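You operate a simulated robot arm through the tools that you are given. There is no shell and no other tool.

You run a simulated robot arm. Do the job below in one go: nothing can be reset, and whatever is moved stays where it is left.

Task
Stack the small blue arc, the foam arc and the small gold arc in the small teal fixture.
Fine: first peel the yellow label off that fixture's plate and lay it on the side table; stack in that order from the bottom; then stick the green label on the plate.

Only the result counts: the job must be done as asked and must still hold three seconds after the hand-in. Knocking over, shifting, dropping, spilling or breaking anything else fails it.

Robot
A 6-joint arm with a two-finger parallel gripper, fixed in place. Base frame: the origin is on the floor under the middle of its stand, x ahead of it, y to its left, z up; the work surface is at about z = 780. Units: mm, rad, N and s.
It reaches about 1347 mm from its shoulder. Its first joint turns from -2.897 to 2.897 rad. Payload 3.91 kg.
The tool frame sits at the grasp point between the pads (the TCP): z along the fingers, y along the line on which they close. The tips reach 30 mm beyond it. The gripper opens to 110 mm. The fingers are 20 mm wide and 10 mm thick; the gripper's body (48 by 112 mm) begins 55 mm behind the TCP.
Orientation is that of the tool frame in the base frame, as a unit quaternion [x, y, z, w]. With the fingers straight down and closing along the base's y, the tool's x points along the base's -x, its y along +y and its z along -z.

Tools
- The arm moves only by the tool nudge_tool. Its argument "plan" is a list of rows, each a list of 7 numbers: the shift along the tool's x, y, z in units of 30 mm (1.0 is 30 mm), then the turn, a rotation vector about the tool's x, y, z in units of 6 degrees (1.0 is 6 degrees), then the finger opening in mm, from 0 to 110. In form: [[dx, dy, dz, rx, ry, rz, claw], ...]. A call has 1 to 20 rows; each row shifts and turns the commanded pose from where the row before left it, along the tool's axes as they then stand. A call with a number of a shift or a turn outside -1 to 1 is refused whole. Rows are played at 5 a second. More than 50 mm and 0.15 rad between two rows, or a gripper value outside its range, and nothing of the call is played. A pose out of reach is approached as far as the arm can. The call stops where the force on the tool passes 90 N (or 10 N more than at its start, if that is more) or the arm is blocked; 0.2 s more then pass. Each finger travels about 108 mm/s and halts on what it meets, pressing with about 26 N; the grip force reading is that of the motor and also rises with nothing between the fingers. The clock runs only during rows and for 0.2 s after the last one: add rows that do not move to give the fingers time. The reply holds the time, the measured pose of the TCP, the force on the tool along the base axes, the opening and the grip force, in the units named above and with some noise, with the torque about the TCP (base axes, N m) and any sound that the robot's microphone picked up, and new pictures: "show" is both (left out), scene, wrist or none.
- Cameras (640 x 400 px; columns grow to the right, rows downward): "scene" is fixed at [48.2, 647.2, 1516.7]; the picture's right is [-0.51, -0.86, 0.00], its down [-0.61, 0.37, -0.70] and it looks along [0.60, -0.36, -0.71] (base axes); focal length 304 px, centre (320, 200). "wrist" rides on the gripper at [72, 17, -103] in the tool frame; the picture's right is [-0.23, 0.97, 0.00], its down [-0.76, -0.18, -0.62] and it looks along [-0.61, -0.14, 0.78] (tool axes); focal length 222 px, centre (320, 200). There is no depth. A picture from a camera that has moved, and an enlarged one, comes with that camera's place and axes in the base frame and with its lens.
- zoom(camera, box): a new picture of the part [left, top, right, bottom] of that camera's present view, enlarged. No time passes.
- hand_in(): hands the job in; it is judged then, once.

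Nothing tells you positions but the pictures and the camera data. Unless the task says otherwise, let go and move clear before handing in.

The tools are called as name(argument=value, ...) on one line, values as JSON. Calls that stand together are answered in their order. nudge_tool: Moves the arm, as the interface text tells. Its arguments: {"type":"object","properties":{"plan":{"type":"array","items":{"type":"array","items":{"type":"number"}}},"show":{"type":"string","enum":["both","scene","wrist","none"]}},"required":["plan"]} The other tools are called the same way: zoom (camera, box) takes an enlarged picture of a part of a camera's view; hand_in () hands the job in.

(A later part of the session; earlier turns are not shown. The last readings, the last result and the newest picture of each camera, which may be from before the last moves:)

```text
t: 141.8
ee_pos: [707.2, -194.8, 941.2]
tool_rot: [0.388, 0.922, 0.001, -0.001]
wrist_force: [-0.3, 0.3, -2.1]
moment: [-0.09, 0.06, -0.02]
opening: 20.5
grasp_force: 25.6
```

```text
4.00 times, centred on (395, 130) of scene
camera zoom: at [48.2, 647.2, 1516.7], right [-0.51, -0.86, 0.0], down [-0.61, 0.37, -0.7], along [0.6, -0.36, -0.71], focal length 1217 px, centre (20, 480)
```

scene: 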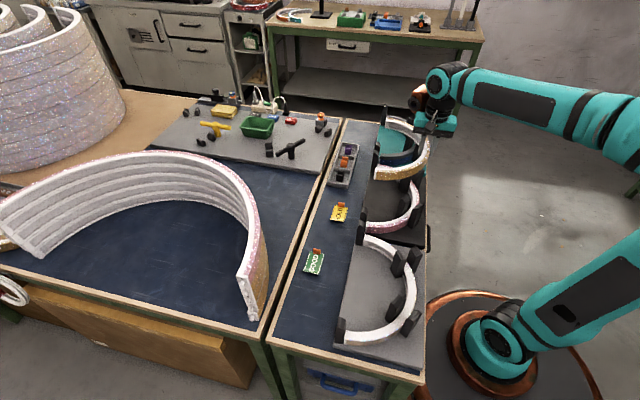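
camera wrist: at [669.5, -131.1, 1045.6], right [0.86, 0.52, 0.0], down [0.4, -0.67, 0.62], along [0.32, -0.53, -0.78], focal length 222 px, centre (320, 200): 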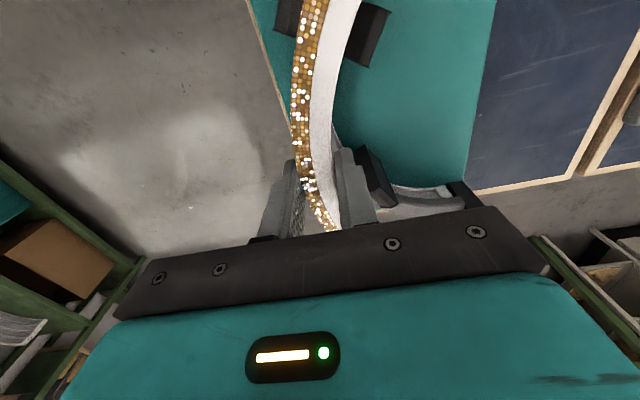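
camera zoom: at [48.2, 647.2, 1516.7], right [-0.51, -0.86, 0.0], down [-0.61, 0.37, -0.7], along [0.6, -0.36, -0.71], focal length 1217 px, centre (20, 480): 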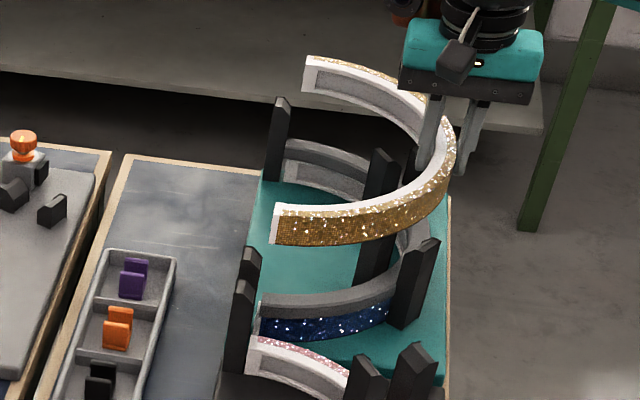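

I'm 12 mm higher than the reference; lower to match and compare.

nudge_tool(plan=[[0, 0, 0.2, 0, 0, 0, 0], [0, 0, 0.2, 0, 0, 0, 0], [0, 0, 0, 0, 0, 0, 0], [0, 0, 0, 0, 0, 0, 0]], show="none")

nudge_tool(plan=[[0, 0, 0, 0, 0, 0, 0]], show="none")

zoom(camera="wrist", box=[230, 0, 470, 150])

```text
t: 142.8
ee_pos: [706.0, -193.2, 929.6]
tool_rot: [0.388, 0.922, 0.001, -0.001]
wrist_force: [0.4, 0.2, -1.9]
moment: [-0.07, 0.11, -0.04]
opening: 20.5
grasp_force: 26.5
```

```text
t: 143.2
ee_pos: [708.1, -192.8, 928.9]
tool_rot: [0.389, 0.921, 0.002, 0.0]
wrist_force: [0.4, 0.1, -3.2]
moment: [-0.1, 0.07, -0.01]
opening: 20.8
grasp_force: 25.6
```

```text
2.67 times, centred on (350, 75) of wrist
camera zoom: at [669.4, -130.6, 1033.2], right [0.86, 0.52, 0.0], down [0.4, -0.67, 0.62], along [0.32, -0.53, -0.78], focal length 592 px, centre (240, 533)
```

zoom: 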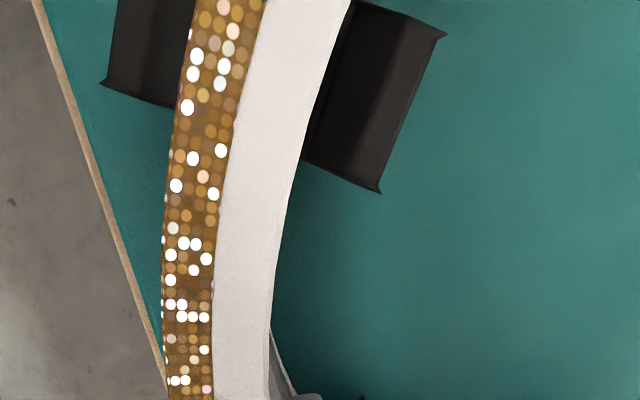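

The posts say I should move ~2.6 mm inward to match the centred reference. Apply and verify.

nudge_tool(plan=[[-0.02, 0.085, 0, 0, 0, 0, 0], [0, 0, 0, 0, 0, 0, 0], [0, 0, 0, 0, 0, 0, 0], [0, 0, 0, 0, 0, 0, 0]], show="none")

zoom(camera="wrist", box=[230, 0, 470, 150])

zoom(camera="wrist", box=[340, 130, 500, 230])

```text
t: 144.2
ee_pos: [710.4, -192.6, 928.6]
tool_rot: [0.388, 0.922, 0.001, 0.0]
wrist_force: [-0.5, -0.2, -1.5]
moment: [-0.06, 0.05, 0.02]
opening: 20.7
grasp_force: 25.3
```

```text
2.67 times, centred on (350, 75) of wrist
camera zoom: at [671.7, -128.8, 1032.8], right [0.86, 0.52, 0.0], down [0.4, -0.67, 0.62], along [0.32, -0.53, -0.78], focal length 592 px, centre (240, 533)
```

zoom: 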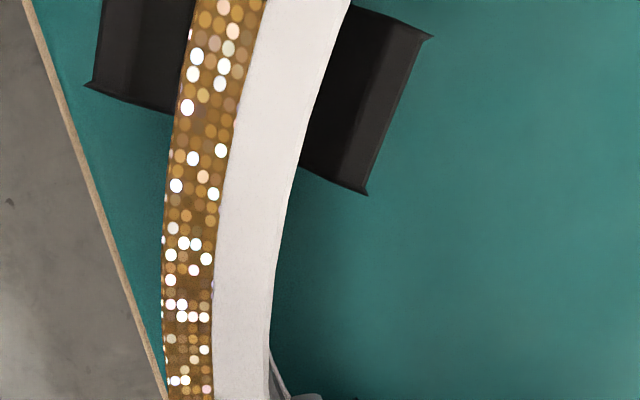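

```text
4.00 times, centred on (420, 180) of wrist
camera zoom: at [671.7, -128.8, 1032.8], right [0.86, 0.52, 0.0], down [0.4, -0.67, 0.62], along [0.32, -0.53, -0.78], focal length 888 px, centre (-80, 280)
```

zoom: 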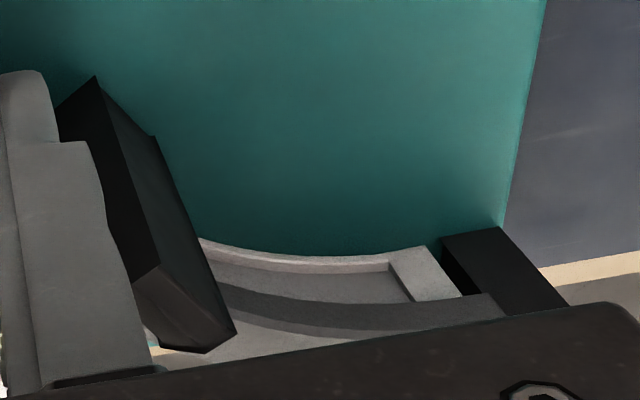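

Matches the reference. Lower the gold arc onto the stack in small steps.

nudge_tool(plan=[[0, 0, 0.2, 0, 0, 0, 0], [0, 0, 0.2, 0, 0, 0, 0], [0, 0, 0.2, 0, 0, 0, 0], [0, 0, 0, 0, 0, 0, 0]], show="none")

nudge_tool(plan=[[0, 0, 0.2, 0, 0, 0, 0], [0, 0, 0.2, 0, 0, 0, 0], [0, 0, 0, 0, 0, 0, 0]], show="wrist")

zoom(camera="scene", box=[360, 90, 440, 180])

```text
t: 145.2
ee_pos: [711.1, -193.0, 911.4]
tool_rot: [0.388, 0.922, 0.0, -0.001]
wrist_force: [-0.4, 0.1, -1.2]
moment: [-0.07, 0.05, -0.03]
opening: 20.9
grasp_force: 26.5
```

```text
t: 146.0
ee_pos: [711.2, -192.8, 898.4]
tool_rot: [0.388, 0.922, 0.001, -0.001]
wrist_force: [0.2, -0.7, -2.0]
moment: [-0.05, 0.09, 0.01]
opening: 20.8
grasp_force: 26.2
camera wrist: at [672.4, -129.9, 1002.4], right [0.86, 0.52, 0.0], down [0.4, -0.67, 0.62], along [0.32, -0.53, -0.78], focal length 222 px, centre (320, 200)
```

wrist: 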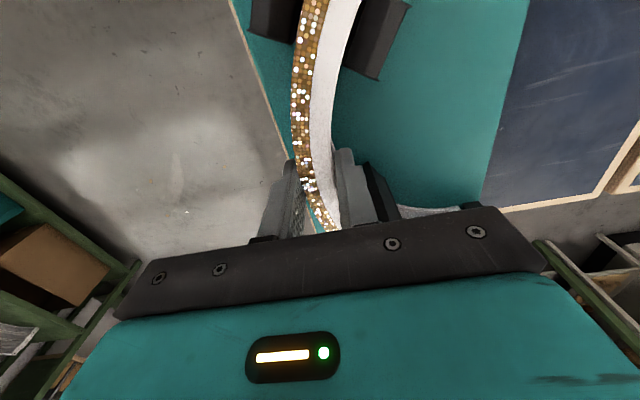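

```text
4.44 times, centred on (400, 135) of scene
camera zoom: at [48.2, 647.2, 1516.7], right [-0.51, -0.86, 0.0], down [-0.61, 0.37, -0.7], along [0.6, -0.36, -0.71], focal length 1352 px, centre (-36, 489)
```

zoom: 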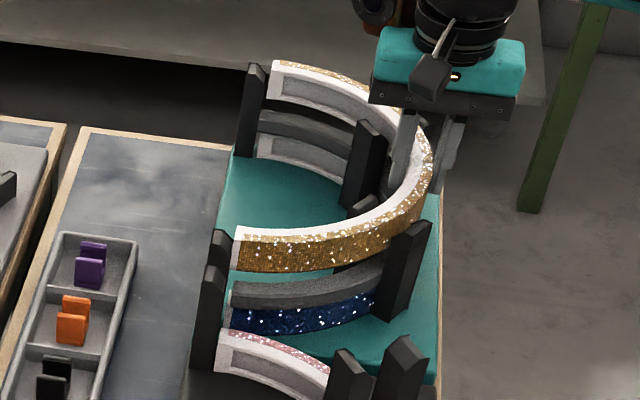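

nudge_tool(plan=[[0, 0, 0.15, 0, 0, 0, 0], [0, 0, 0.15, 0, 0, 0, 0], [0, 0, 0.1, 0, 0, 0, 0], [0, 0, 0, 0, 0, 0, 0]], show="none")

nudge_tool(plan=[[0, 0, 0.08, 0, 0, 0, 0], [0, 0, 0, 0, 0, 0, 0]], show="none")

nudge_tool(plan=[[0, 0, 0.06, 0, 0, 0, 0], [0, 0, 0, 0, 0, 0, 0]], show="none")

zoom(camera="scene", box=[360, 100, 440, 180])

```text
t: 147.0
ee_pos: [709.4, -192.7, 885.8]
tool_rot: [0.388, 0.921, 0.001, -0.001]
wrist_force: [0.5, 0.3, -2.0]
moment: [-0.1, 0.07, -0.02]
opening: 21.1
grasp_force: 26.4
```

```text
t: 147.6
ee_pos: [709.6, -192.9, 882.7]
tool_rot: [0.388, 0.922, 0.002, 0.0]
wrist_force: [0.4, 0.2, -1.9]
moment: [-0.07, 0.07, -0.02]
opening: 20.8
grasp_force: 26.4
```

```text
t: 148.2
ee_pos: [709.7, -192.7, 882.3]
tool_rot: [0.389, 0.921, 0.001, -0.001]
wrist_force: [0.2, 0.4, -1.7]
moment: [-0.1, 0.05, 0.04]
opening: 21.1
grasp_force: 25.8
```

```text
5.00 times, centred on (400, 140) of scene
camera zoom: at [48.2, 647.2, 1516.7], right [-0.51, -0.86, 0.0], down [-0.61, 0.37, -0.7], along [0.6, -0.36, -0.71], focal length 1522 px, centre (-80, 500)
```

zoom: 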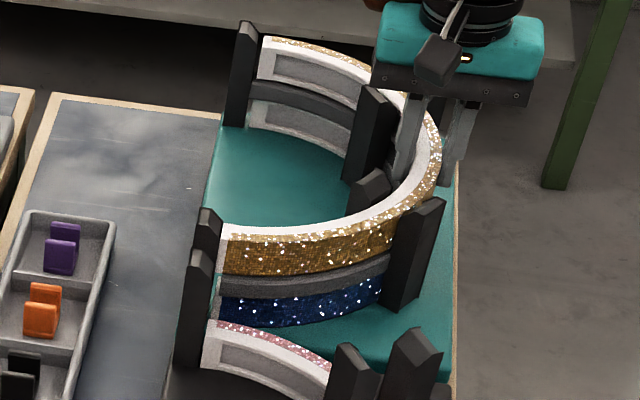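

nudge_tool(plan=[[0, 0, 0.05, 0, 0, 0, 0], [0, 0, 0, 0, 0, 0, 0]], show="none")

nudge_tool(plan=[[0, 0, 0.05, 0, 0, 0, 0], [0, 0, 0, 0, 0, 0, 0]], show="none")

zoom(camera="scene", box=[370, 135, 420, 170])

```text
t: 148.8
ee_pos: [710.3, -192.0, 879.4]
tool_rot: [0.389, 0.921, 0.002, 0.0]
wrist_force: [-1.8, 0.2, -0.2]
moment: [-0.07, 0.01, -0.02]
opening: 20.9
grasp_force: 25.7
```

```text
t: 149.4
ee_pos: [710.1, -192.4, 880.8]
tool_rot: [0.387, 0.922, 0.001, 0.001]
wrist_force: [7.0, -0.3, 10.5]
moment: [0.26, -0.03, -0.14]
opening: 20.9
grasp_force: 26.2
```

```text
11.43 times, centred on (395, 152) of scene
camera zoom: at [48.2, 647.2, 1516.7], right [-0.51, -0.86, 0.0], down [-0.61, 0.37, -0.7], along [0.6, -0.36, -0.71], focal length 3478 px, centre (-537, 743)
```

zoom: 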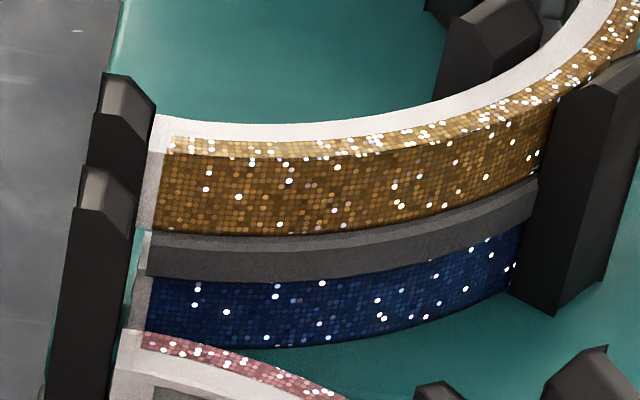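

Contact (about 12 N) — gold is resting on the foam. Ease off and open.

nudge_tool(plan=[[0, 0, -0.02, 0, 0, 0, 0], [0, 0, 0, 0, 0, 0, 24], [0, 0, 0, 0, 0, 0, 32], [0, 0, 0, 0, 0, 0, 42], [0, 0, 0, 0, 0, 0, 42], [0, 0, 0, 0, 0, 0, 42]], show="wrist")

zoom(camera="scene", box=[360, 100, 440, 180])

zoom(camera="scene", box=[370, 135, 420, 170])

```text
t: 150.8
ee_pos: [709.7, -191.4, 880.1]
tool_rot: [0.388, 0.922, 0.0, 0.0]
wrist_force: [-1.2, -0.2, -0.2]
moment: [0.04, 0.0, -0.01]
opening: 42.3
grasp_force: 0.0
camera wrist: at [671.5, -129.0, 984.1], right [0.86, 0.52, 0.0], down [0.4, -0.67, 0.62], along [0.32, -0.53, -0.78], focal length 222 px, centre (320, 200)
```

wrist: 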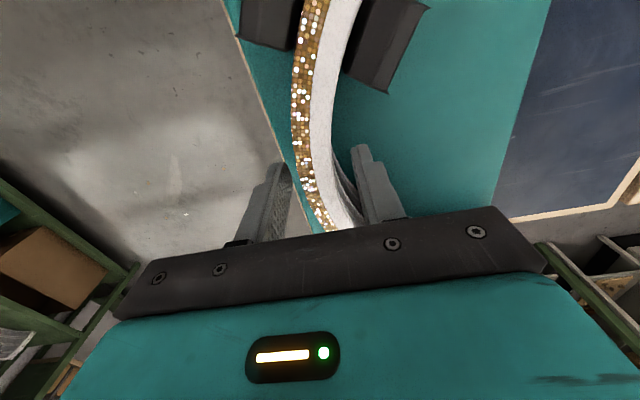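

```text
5.00 times, centred on (400, 140) of scene
camera zoom: at [48.2, 647.2, 1516.7], right [-0.51, -0.86, 0.0], down [-0.61, 0.37, -0.7], along [0.6, -0.36, -0.71], focal length 1522 px, centre (-80, 500)
```

zoom: 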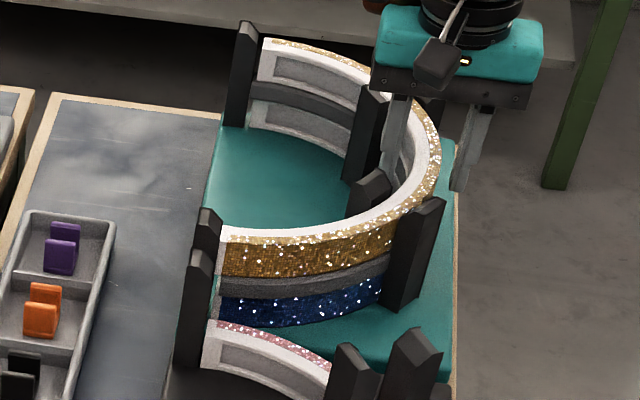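

```text
11.43 times, centred on (395, 152) of scene
camera zoom: at [48.2, 647.2, 1516.7], right [-0.51, -0.86, 0.0], down [-0.61, 0.37, -0.7], along [0.6, -0.36, -0.71], focal length 3478 px, centre (-537, 743)
```

zoom: 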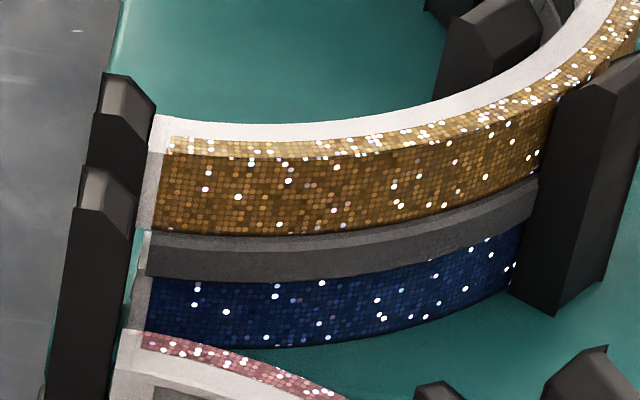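

The stack blue–foam–gold is in place. Retreat straight up, then turn for the label task.

nudge_tool(plan=[[0, 0, -0.4, 0, 0, 0, 42], [0, 0, -0.8, 0, 0, 0, 42], [0, 0, -0.9, 0, 0, 0, 42], [0, 0, -1, 0, 0, 0, 42], [0, 0, -1, 0, 0, 0, 42], [0, 0, -1, 0, 0, 0, 42], [0, 0, 0, 0, 0, 1, 42], [0, 0, 0, 0, 0, 1, 42], [0, 0, 0, 0, 0, 1, 42], [0, 0, 0, 0, 0, 1, 42], [0, 0, 0, 0, 0, 1, 42], [0, 0, 0, 0, 0, 1, 42], [0, 0, 0, 0, 0, 1, 42], [0, 0, 0, 0, 0, 1, 42], [0, 0, 0, 0, 0, 1, 42], [0, 0, 0, 0, 0, 1, 42], [0, 0, 0, 0, 0, 1, 42], [0, 0, 0, 0, 0, 0, 42]], show="both")

zoom(camera="scene", box=[360, 95, 440, 175])

zoom(camera="wrist", box=[160, 0, 560, 200])

```text
t: 154.6
ee_pos: [710.8, -193.1, 1033.5]
tool_rot: [0.828, 0.561, 0.0, -0.001]
wrist_force: [-0.8, -0.6, 0.2]
moment: [-0.02, 0.0, -0.03]
opening: 41.9
grasp_force: 0.0
camera wrist: at [753.9, -132.8, 1137.7], right [0.82, -0.57, 0.0], down [-0.45, -0.64, 0.62], along [-0.36, -0.51, -0.78], focal length 222 px, centre (320, 200)
```

scene: 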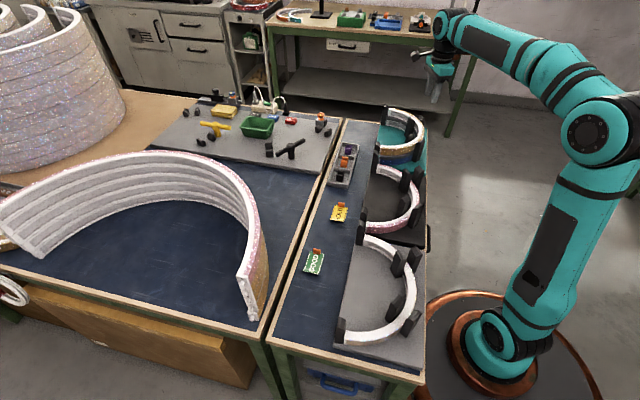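
wrist: 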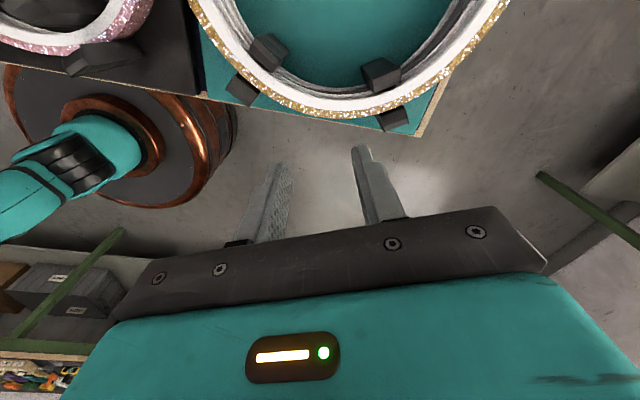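

```text
5.00 times, centred on (400, 135) of scene
camera zoom: at [48.2, 647.2, 1516.7], right [-0.51, -0.86, 0.0], down [-0.61, 0.37, -0.7], along [0.6, -0.36, -0.71], focal length 1522 px, centre (-80, 525)
```

zoom: 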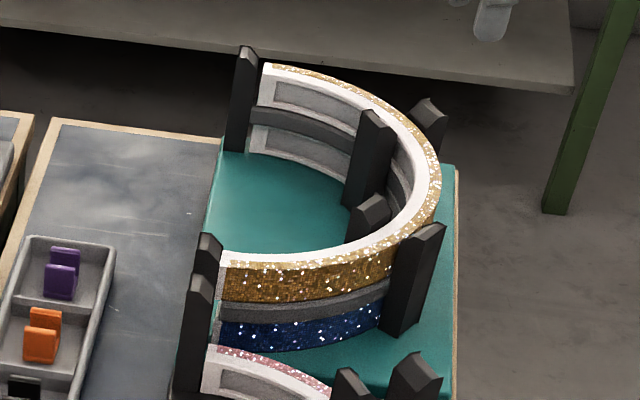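

```text
1.60 times, centred on (360, 100) of wrist
camera zoom: at [753.9, -132.8, 1137.7], right [0.82, -0.57, 0.0], down [-0.45, -0.64, 0.62], along [-0.36, -0.51, -0.78], focal length 355 px, centre (256, 360)
```

zoom: 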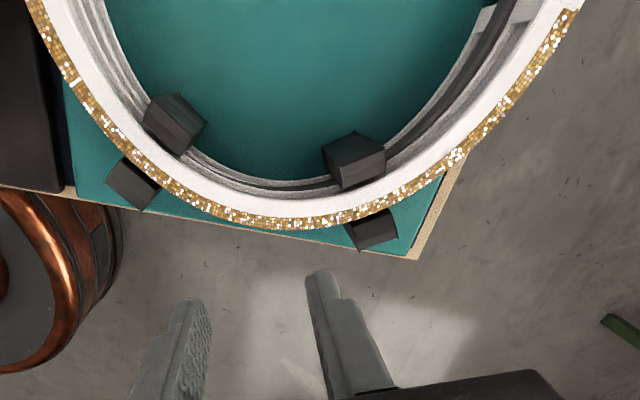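

The stack stands neatly. Finish the turn and travel to the GOOD label.

nudge_tool(plan=[[0, 0, 0, 0, 0, 1, 42], [0, 0, 0, 0, 0, 1, 42], [0, 0, 0, 0, 0, 1, 42], [0, 0, 0, 0, 0, 1, 42], [0.2, -0.5, 0, 0, 0, 0, 42], [0.42, -0.958, 0, 0, 0, 0, 42], [0.42, -0.958, 0, 0, 0, 0, 42], [0.42, -0.958, 0, 0, 0, 0, 42], [0.42, -0.958, 0, 0, 0, 0, 42], [0.42, -0.958, 0, 0, 0, 0, 42], [0.42, -0.958, 0, 0, 0, 0, 42], [0.42, -0.958, 0, 0, 0, 0, 42], [0.42, -0.958, 0, 0, 0, 0, 42], [0.42, -0.958, 0, 0, 0, 0, 42], [0.42, -0.958, 0, 0, 0, 0, 42], [0.42, -0.958, 0, 0, 0, 0, 42], [0.42, -0.958, 0, 0, 0, 0, 42], [0.42, -0.958, 0, 0, 0, 0, 42], [0.42, -0.958, 0, 0, 0, 0, 42], [0, 0, 0, 0, 0, 0, 42]], show="scene")

```text
t: 158.8
ee_pos: [550.4, 231.9, 1036.6]
tool_rot: [0.926, 0.377, 0.001, -0.001]
wrist_force: [0.7, -0.1, -0.7]
moment: [0.0, -0.01, -0.03]
opening: 41.9
grasp_force: 0.0
```

scene: 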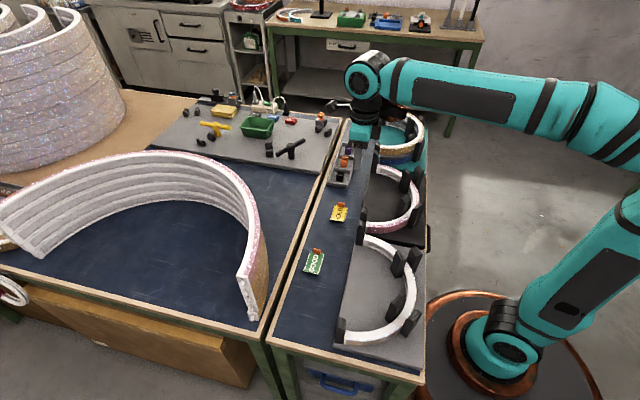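

nudge_tool(plan=[[0.39, -0.893, 0, 0, 0, 0, 42], [0.39, -0.893, 0.2, 0, 0, 0, 42], [0.39, -0.893, 0.5, 0, 0, 0, 42], [0.39, -0.893, 0.6, 0, 0, 0, 42], [0.39, -0.893, 0.6, 0, 0, 0, 42], [0.39, -0.893, 0.6, 0, 0, 0, 42], [0, 0, 0, 0, 0, 0, 42], [0, 0, 0, 0, 0, 0, 42]], show="both")

zoom(camera="wrist", box=[160, 0, 480, 200])

```text
t: 160.6
ee_pos: [515.3, 360.5, 960.9]
tool_rot: [0.922, 0.387, -0.001, -0.007]
wrist_force: [0.4, 0.2, 0.1]
moment: [0.02, 0.01, 0.0]
opening: 42.0
grasp_force: 0.2
out of reach, approached as far as the arm can: row 5, 6
camera wrist: at [578.8, 399.1, 1064.3], right [0.54, -0.84, -0.01], down [-0.66, -0.43, 0.62], along [-0.53, -0.33, -0.78], focal length 222 px, centre (320, 200)
```

scene: 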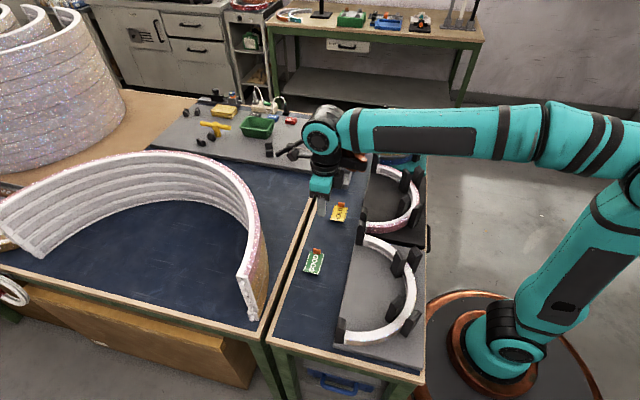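
wrist: 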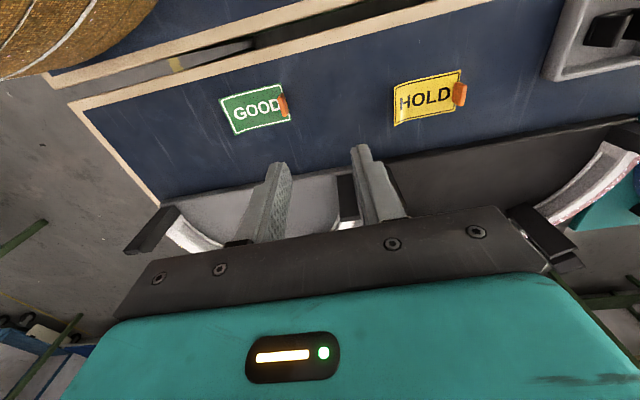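

```text
2.00 times, centred on (320, 100) of wrist
camera zoom: at [578.8, 399.1, 1064.3], right [0.54, -0.84, -0.01], down [-0.66, -0.43, 0.62], along [-0.53, -0.33, -0.78], focal length 444 px, centre (320, 400)
```

zoom: 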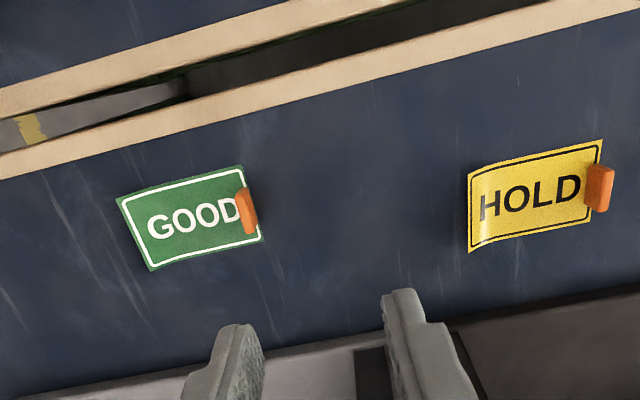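

The wrist joint reached its limit in this orientation near the GOOD label. I'll back off immediately and use the opposite (180°) orientation instead, which stays mid-range.

nudge_tool(plan=[[-0.39, 0.893, -0.4, 0, 0, 0, 42], [-0.39, 0.893, -0.5, 0, 0, 0, 42], [-0.39, 0.893, -0.5, 0, 0, 0, 42], [0, 0, 0, 0, 0, 0, 42]], show="none")

```text
t: 161.6
ee_pos: [546.2, 279.3, 1002.0]
tool_rot: [0.926, 0.377, 0.001, -0.001]
wrist_force: [-0.7, -1.4, 0.5]
moment: [0.01, -0.02, 0.02]
opening: 41.9
grasp_force: 0.1
```

nudge_tool(plan=[[0, 0, 0, 0, 0, -1, 42], [0, 0, 0, 0, 0, -1, 42], [0, 0, 0, 0, 0, -1, 42], [0, 0, 0, 0, 0, -1, 42], [0, 0, 0, 0, 0, -1, 42], [0, 0, 0, 0, 0, -1, 42], [0, 0, 0, 0, 0, -1, 42], [0, 0, 0, 0, 0, -1, 42], [0, 0, 0, 0, 0, -1, 42], [0, 0, 0, 0, 0, -1, 42], [0, 0, 0, 0, 0, -1, 42], [0, 0, 0, 0, 0, -1, 42], [0, 0, 0, 0, 0, -1, 42], [0, 0, 0, 0, 0, -1, 42], [0, 0, 0, 0, 0, -1, 42], [0, 0, 0, 0, 0, -1, 42], [0, 0, 0, 0, 0, -1, 42], [0, 0, 0, 0, 0, -1, 42], [0, 0, 0, 0, 0, -1, 42], [0, 0, 0, 0, 0, 0, 42]], show="none")

nudge_tool(plan=[[0, 0, 0, 0, 0, -1, 42], [0, 0, 0, 0, 0, -1, 42], [0, 0, 0, 0, 0, -1, 42], [0, 0, 0, 0, 0, -1, 42], [0, 0, 0, 0, 0, -1, 42], [0, 0, 0, 0, 0, -1, 42], [0, 0, 0, 0, 0, -1, 42], [0, 0, 0, 0, 0, -1, 42], [0, 0, 0, 0, 0, -1, 42], [0, 0, 0, 0, 0, -1, 42], [0, 0, 0, 0, 0, -1, 42], [0, 0, 0, 0, 0, 0, 42]], show="both")

```text
t: 165.8
ee_pos: [546.3, 279.9, 1000.1]
tool_rot: [0.187, 0.982, 0.001, 0.0]
wrist_force: [-0.2, -0.4, 0.4]
moment: [0.01, -0.02, -0.03]
opening: 41.8
grasp_force: 0.1
```

```text
t: 168.4
ee_pos: [548.6, 278.8, 999.8]
tool_rot: [-0.378, 0.926, 0.002, 0.0]
wrist_force: [-0.8, -0.3, 0.2]
moment: [-0.01, 0.02, 0.01]
opening: 42.1
grasp_force: 0.0
camera wrist: at [484.8, 239.7, 1103.8], right [-0.52, 0.86, 0.0], down [0.67, 0.4, 0.62], along [0.53, 0.32, -0.78], focal length 222 px, centre (320, 200)
```

scene: 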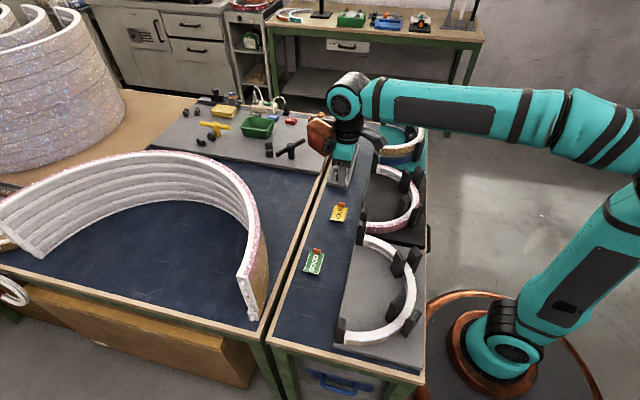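
wrist: 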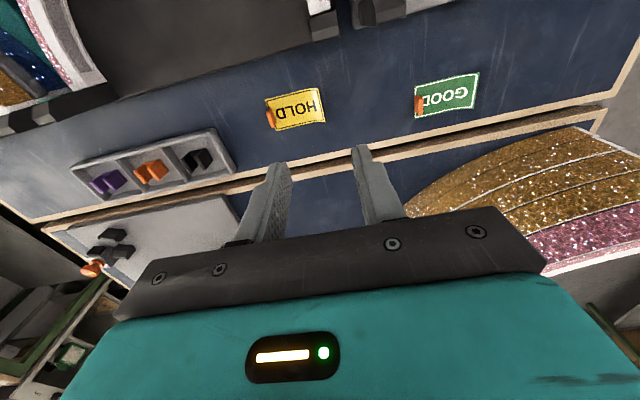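

Good — orientation restored mid-range. Move over the GOOD label.

nudge_tool(plan=[[-0.257, 0.84, 0.3, 0, 0, 0, 42], [-0.257, 0.84, 0.4, 0, 0, 0, 42], [-0.257, 0.84, 0.4, 0, 0, 0, 42], [-0.257, 0.84, 0.4, 0, 0, 0, 42], [-0.257, 0.84, 0.4, 0, 0, 0, 42], [0, 0, 0, 0, 0, 0, 42], [0, 0, 0, 0, 0, 0, 42]], show="wrist")

zoom(camera="wrist", box=[200, 30, 440, 180])

zoom(camera="scene", box=[290, 230, 350, 290])

```text
t: 170.0
ee_pos: [487.4, 397.3, 943.5]
tool_rot: [-0.377, 0.926, 0.001, 0.0]
wrist_force: [0.3, 0.8, 0.6]
moment: [0.02, -0.05, -0.01]
opening: 42.0
grasp_force: 0.1
camera wrist: at [424.4, 357.8, 1047.8], right [-0.52, 0.86, 0.0], down [0.67, 0.4, 0.62], along [0.53, 0.32, -0.78], focal length 222 px, centre (320, 200)
```

wrist: 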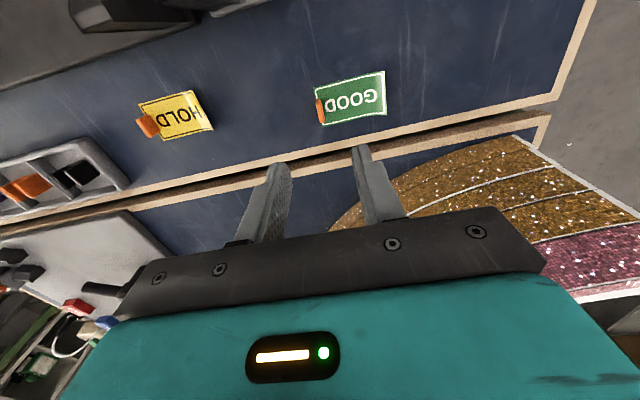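

```text
2.67 times, centred on (320, 105) of wrist
camera zoom: at [424.4, 357.8, 1047.8], right [-0.52, 0.86, 0.0], down [0.67, 0.4, 0.62], along [0.53, 0.32, -0.78], focal length 592 px, centre (320, 453)
```

zoom: 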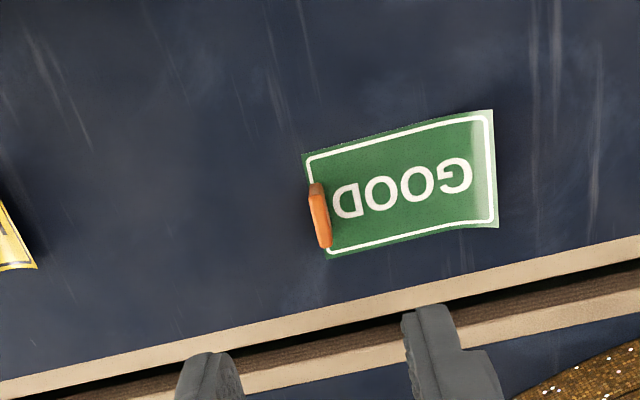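

```text
6.67 times, centred on (320, 260) of scene
camera zoom: at [48.2, 647.2, 1516.7], right [-0.51, -0.86, 0.0], down [-0.61, 0.37, -0.7], along [0.6, -0.36, -0.71], focal length 2029 px, centre (320, -200)
```

zoom: 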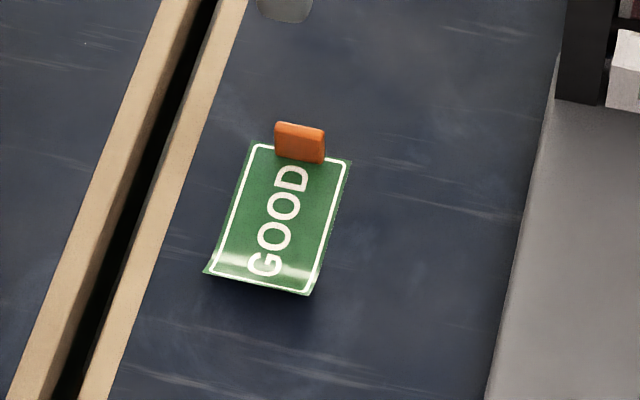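

The tab of the GOOD label is right below the gripper, and the label is aligned with it. Descend around the tab.

nudge_tool(plan=[[-0.1, 0, 0.6, 0, 0, 0, 42], [0, 0, 0.9, 0, 0, 0, 42], [0, 0, 0.9, 0, 0, 0, 42], [0, 0, 0.9, 0, 0, 0, 42], [0, 0, 0.5, 0, 0, 0, 40], [0, 0, 0, 0, 0, 0, 40], [0, 0, 0, 0, 0, 0, 40]], show="wrist")

zoom(camera="wrist", box=[220, 80, 460, 230])

```text
t: 171.6
ee_pos: [492.4, 398.8, 830.2]
tool_rot: [-0.377, 0.926, 0.001, 0.001]
wrist_force: [0.0, 0.1, -0.2]
moment: [0.02, -0.01, -0.02]
opening: 40.2
grasp_force: 0.0
camera wrist: at [428.0, 359.5, 933.8], right [-0.52, 0.86, 0.0], down [0.67, 0.4, 0.62], along [0.53, 0.32, -0.78], focal length 222 px, centre (320, 200)
```

wrist: 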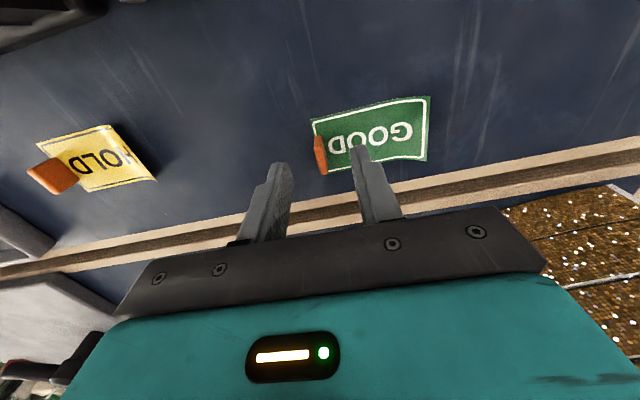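

```text
2.67 times, centred on (340, 155) of wrist
camera zoom: at [428.0, 359.5, 933.8], right [-0.52, 0.86, 0.0], down [0.67, 0.4, 0.62], along [0.53, 0.32, -0.78], focal length 592 px, centre (267, 320)
```

zoom: 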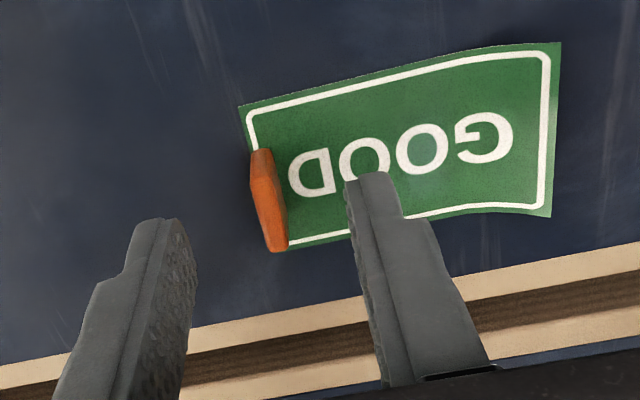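

The tab is centred between the fingers. Go down the last 16 mm and close on the tab.

nudge_tool(plan=[[0, 0, 0.3, 0, 0, 0, 40], [0, 0, 0.23, 0, 0, 0, 40], [0, 0, 0, 0, 0, 0, 40], [0, 0, 0, 0, 0, 0, 15], [0, 0, 0, 0, 0, 0, 0], [0, 0, 0, 0, 0, 0, 0], [0, 0, 0, 0, 0, 0, 0]], show="wrist")

zoom(camera="wrist", box=[220, 80, 460, 230])

```text
t: 173.2
ee_pos: [489.0, 397.9, 813.2]
tool_rot: [-0.377, 0.926, 0.001, 0.0]
wrist_force: [-0.7, 0.2, 0.6]
moment: [-0.01, 0.02, 0.0]
opening: 4.3
grasp_force: 26.4
camera wrist: at [425.5, 358.5, 917.3], right [-0.52, 0.86, 0.0], down [0.67, 0.4, 0.62], along [0.53, 0.32, -0.78], focal length 222 px, centre (320, 200)
```

wrist: 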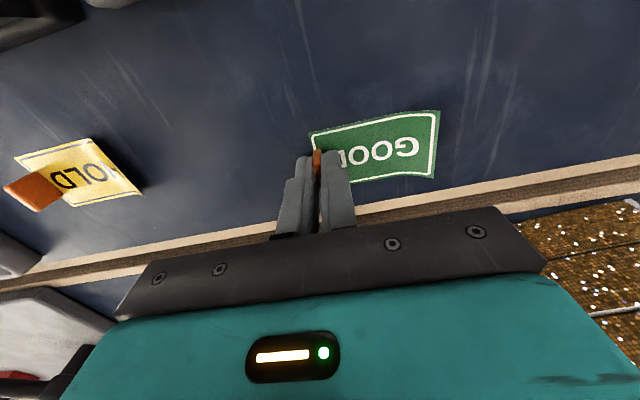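

```text
2.67 times, centred on (340, 155) of wrist
camera zoom: at [425.5, 358.5, 917.3], right [-0.52, 0.86, 0.0], down [0.67, 0.4, 0.62], along [0.53, 0.32, -0.78], focal length 592 px, centre (267, 320)
```

zoom: 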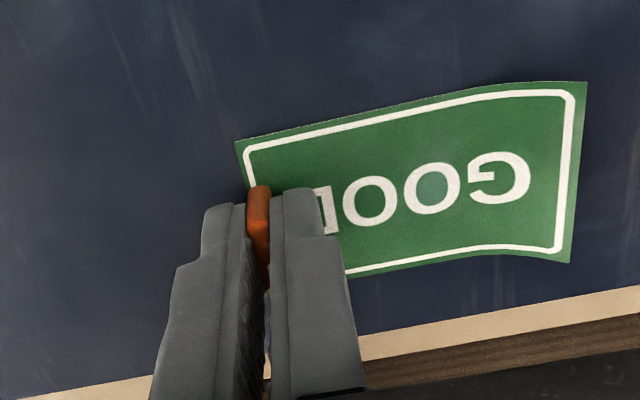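

The GOOD label's tab is gripped. Lift and carry it to the teal plate.

nudge_tool(plan=[[0, 0, -0.3, 0, 0, 0, 0], [0, 0, -0.6, 0, 0, 0, 0], [0, 0, -0.9, 0, 0, 0, 0], [0, 0, -0.9, 0, 0, 0, 0], [0, 0, -0.9, 0, 0, 0, 0], [0, 0, -0.9, 0, 0, 0, 0], [0, 0, -0.9, 0, 0, 0, 0], [0, 0, -0.9, 0, 0, 0, 0], [0.1, -0.4, 0, 0, 0, 0, 0], [0.256, -0.97, 0, 0, 0, 0, 0], [0.256, -0.97, 0, 0, 0, 0, 0], [0.256, -0.97, 0, 0, 0, 0, 0], [0.256, -0.97, 0, 0, 0, 0, 0], [0.256, -0.97, 0, 0, 0, 0, 0], [0.256, -0.97, 0, 0, 0, 0, 0], [0.256, -0.97, 0, 0, 0, 0, 0], [0.256, -0.97, 0, 0, 0, 0, 0], [0.256, -0.97, 0, 0, 0, 0, 0], [0.256, -0.97, 0, 0, 0, 0, 0], [0, 0, 0, 0, 0, 0, 0]], show="both")

```text
t: 177.4
ee_pos: [644.5, 124.7, 1003.3]
tool_rot: [-0.377, 0.926, 0.001, -0.001]
wrist_force: [-0.2, 0.1, -0.1]
moment: [0.0, 0.0, -0.01]
opening: 4.3
grasp_force: 25.7
camera wrist: at [582.4, 85.9, 1107.9], right [-0.52, 0.86, 0.0], down [0.67, 0.4, 0.62], along [0.53, 0.32, -0.78], focal length 222 px, centre (320, 200)
```

scene: 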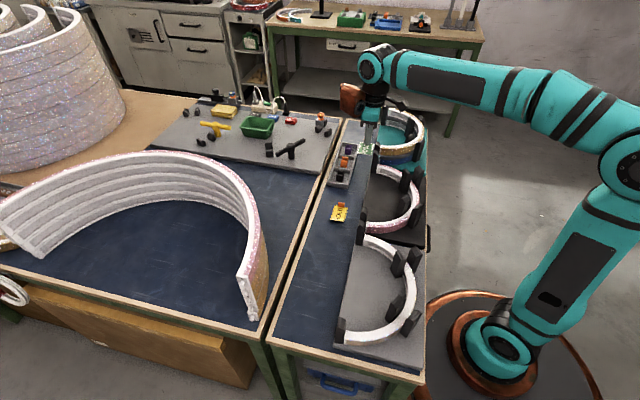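
wrist: 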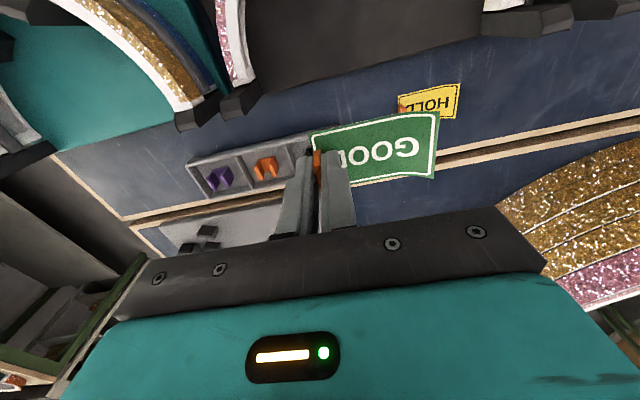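

nudge_tool(plan=[[0.13, -0.5, 0, 0, 0, 0, 0], [0.26, -0.97, 0, 0, 0, 0, 0], [0.26, -0.97, 0, 0, 0, 0, 0], [0.26, -0.97, 0, 0, 0, 0, 0], [0.26, -0.97, 0, 0, 0, 0, 0], [0.26, -0.97, 0, 0, 0, 0, 0], [0.26, -0.97, 0, 0, 0, 0, 0], [0.26, -0.97, 0, 0, 0, 0, 0], [0.26, -0.97, 0, 0, 0, 0, 0], [0.26, -0.97, 0, 0, 0, 0, 0], [0.25, -0.98, 0, 0, 0, 0, 0], [0, 0, 0, 0, 0, 0, 0], [0, 0, 0, 0, 0, 0, 0]], show="both")

zoom(camera="wrist", box=[160, 0, 560, 250])

zoom(camera="scene", box=[350, 70, 450, 170])

```text
t: 180.2
ee_pos: [797.7, -149.6, 1003.9]
tool_rot: [-0.376, 0.927, 0.001, 0.001]
wrist_force: [-0.3, -0.3, -0.7]
moment: [-0.04, -0.01, 0.05]
opening: 4.6
grasp_force: 26.2
camera wrist: at [734.7, -188.0, 1108.8], right [-0.52, 0.86, 0.0], down [0.67, 0.4, 0.62], along [0.53, 0.32, -0.78], focal length 222 px, centre (320, 200)
```

scene: 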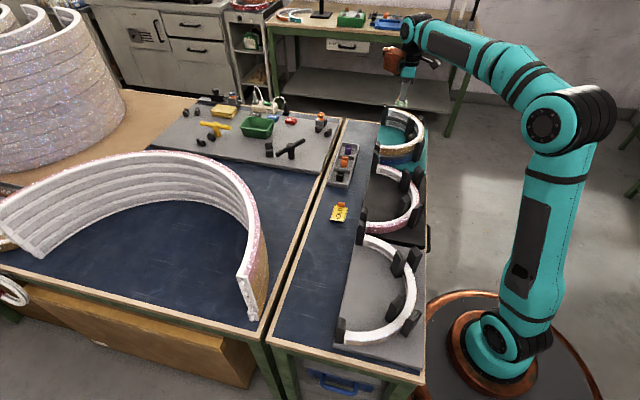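
wrist: 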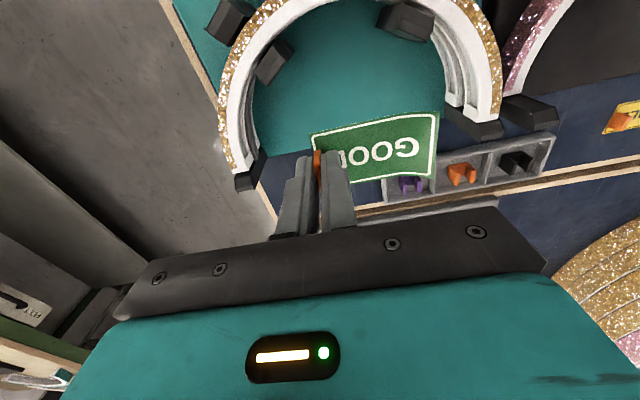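

```text
1.60 times, centred on (360, 125) of wrist
camera zoom: at [734.7, -188.0, 1108.8], right [-0.52, 0.86, 0.0], down [0.67, 0.4, 0.62], along [0.53, 0.32, -0.78], focal length 355 px, centre (256, 320)
```

zoom: 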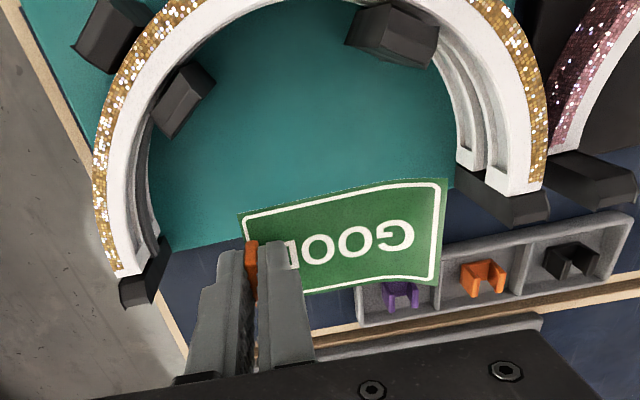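

```text
4.00 times, centred on (400, 120) of scene
camera zoom: at [48.2, 647.2, 1516.7], right [-0.51, -0.86, 0.0], down [-0.61, 0.37, -0.7], along [0.6, -0.36, -0.71], focal length 1217 px, centre (0, 520)
```

zoom: 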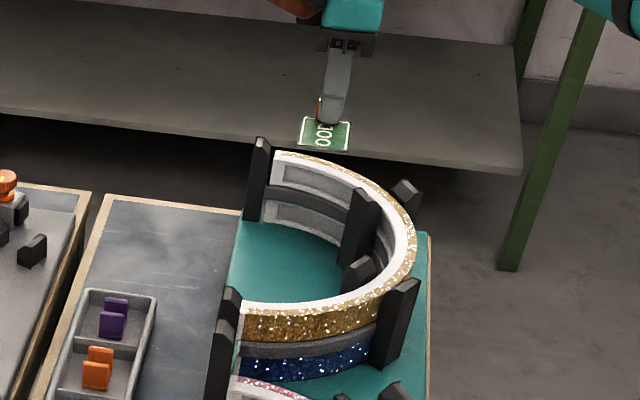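

The label is over its spot inside the ring with good clearance. Descend toward the plate.

nudge_tool(plan=[[0, 0, 0.6, 0, 0, 0, 0], [0, 0, 0.9, 0, 0, 0, 0], [0, 0, 0.9, 0, 0, 0, 0], [0, 0, 0.9, 0, 0, 0, 0], [0, 0, 0.9, 0, 0, 0, 0], [0, 0, 0.7, 0, 0, 0, 0], [0, 0, 0, 0, 0, 0, 0], [0, 0, 0, 0, 0, 0, 0]], show="both")

zoom(camera="wrist", box=[160, 0, 560, 250])

zoom(camera="scene", box=[350, 80, 450, 180])

```text
t: 182.0
ee_pos: [799.4, -149.3, 853.8]
tool_rot: [-0.378, 0.926, 0.001, 0.001]
wrist_force: [0.4, 0.7, -0.2]
moment: [0.01, -0.01, 0.0]
opening: 4.5
grasp_force: 26.3
camera wrist: at [735.8, -187.5, 958.0], right [-0.52, 0.86, 0.0], down [0.67, 0.4, 0.62], along [0.53, 0.32, -0.78], focal length 222 px, centre (320, 200)
```

scene: 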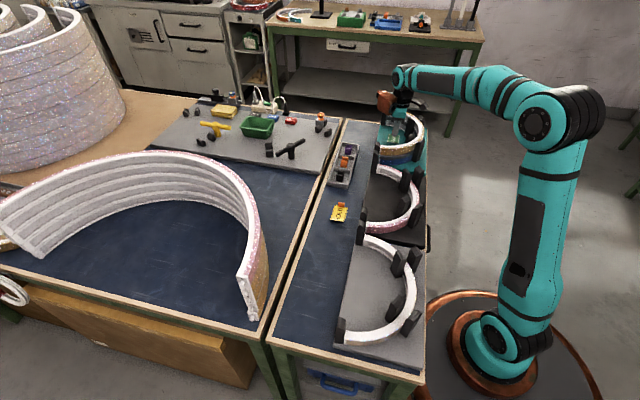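
wrist: 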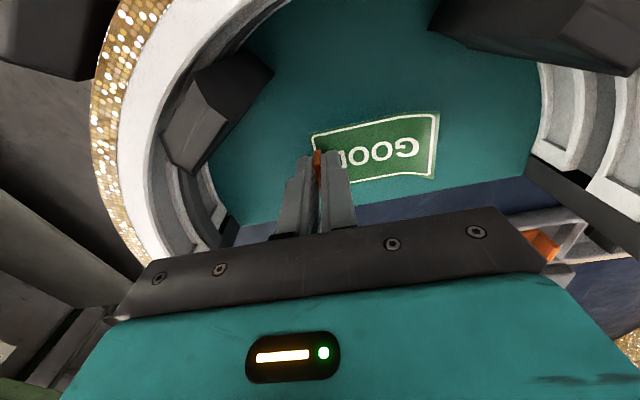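

```text
1.60 times, centred on (360, 125) of wrist
camera zoom: at [735.8, -187.5, 958.0], right [-0.52, 0.86, 0.0], down [0.67, 0.4, 0.62], along [0.53, 0.32, -0.78], focal length 355 px, centre (256, 320)
```

zoom: 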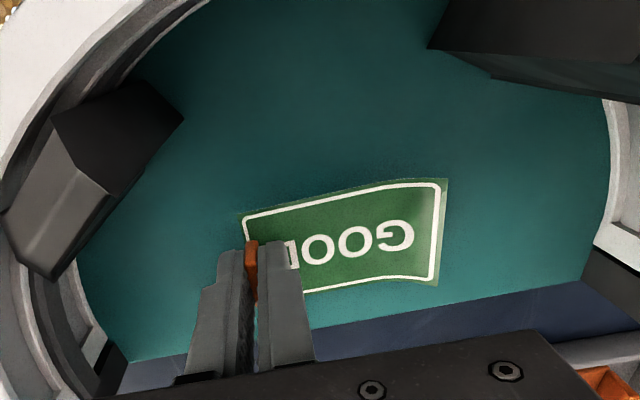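

```text
4.00 times, centred on (400, 130) of scene
camera zoom: at [48.2, 647.2, 1516.7], right [-0.51, -0.86, 0.0], down [-0.61, 0.37, -0.7], along [0.6, -0.36, -0.71], focal length 1217 px, centre (0, 480)
```

zoom: 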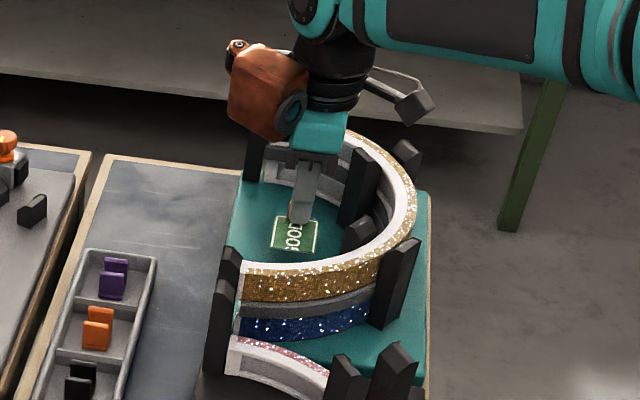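

Everything is clear. Continue to just above the plate, then press down gently.

nudge_tool(plan=[[0, 0, 0.3, 0, 0, 0, 0], [0, 0, 0.25, 0, 0, 0, 0], [0, 0, 0, 0, 0, 0, 0]], show="none")

nudge_tool(plan=[[0, 0, 0.06, 0, 0, 0, 0], [0, 0, 0, 0, 0, 0, 0]], show="none")

nudge_tool(plan=[[0, 0, 0.05, 0, 0, 0, 0], [0, 0, 0, 0, 0, 0, 0]], show="wrist")

zoom(camera="wrist", box=[260, 90, 460, 215])

```text
t: 182.8
ee_pos: [798.6, -149.6, 838.7]
tool_rot: [-0.378, 0.926, 0.0, 0.0]
wrist_force: [-0.3, 0.6, -0.3]
moment: [-0.01, 0.01, -0.01]
opening: 4.5
grasp_force: 25.5
```

```text
t: 183.4
ee_pos: [799.9, -150.9, 836.9]
tool_rot: [-0.377, 0.926, 0.0, 0.0]
wrist_force: [0.4, 1.0, 0.0]
moment: [0.03, 0.01, -0.04]
opening: 4.4
grasp_force: 25.7
```

```text
t: 184.0
ee_pos: [798.8, -151.2, 835.0]
tool_rot: [-0.377, 0.926, 0.001, -0.001]
wrist_force: [-0.2, 0.6, 0.4]
moment: [0.05, -0.02, -0.04]
opening: 4.4
grasp_force: 25.9
camera wrist: at [735.9, -189.5, 939.2], right [-0.52, 0.86, 0.0], down [0.67, 0.4, 0.62], along [0.53, 0.32, -0.78], focal length 222 px, centre (320, 200)
```

wrist: 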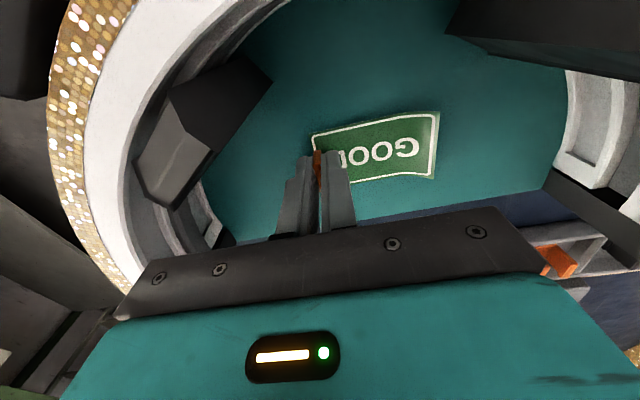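

```text
3.20 times, centred on (360, 152) of wrist
camera zoom: at [735.9, -189.5, 939.2], right [-0.52, 0.86, 0.0], down [0.67, 0.4, 0.62], along [0.53, 0.32, -0.78], focal length 711 px, centre (192, 352)
```

zoom: 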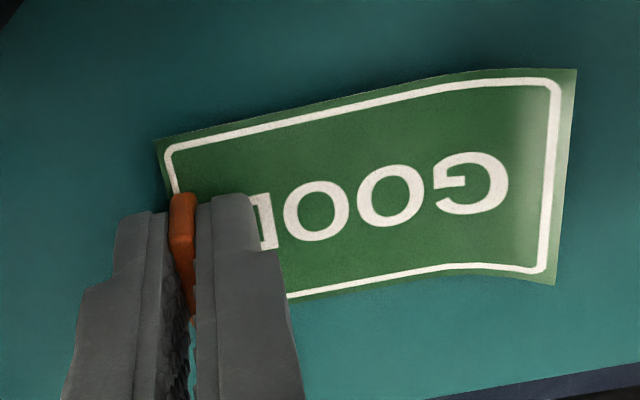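

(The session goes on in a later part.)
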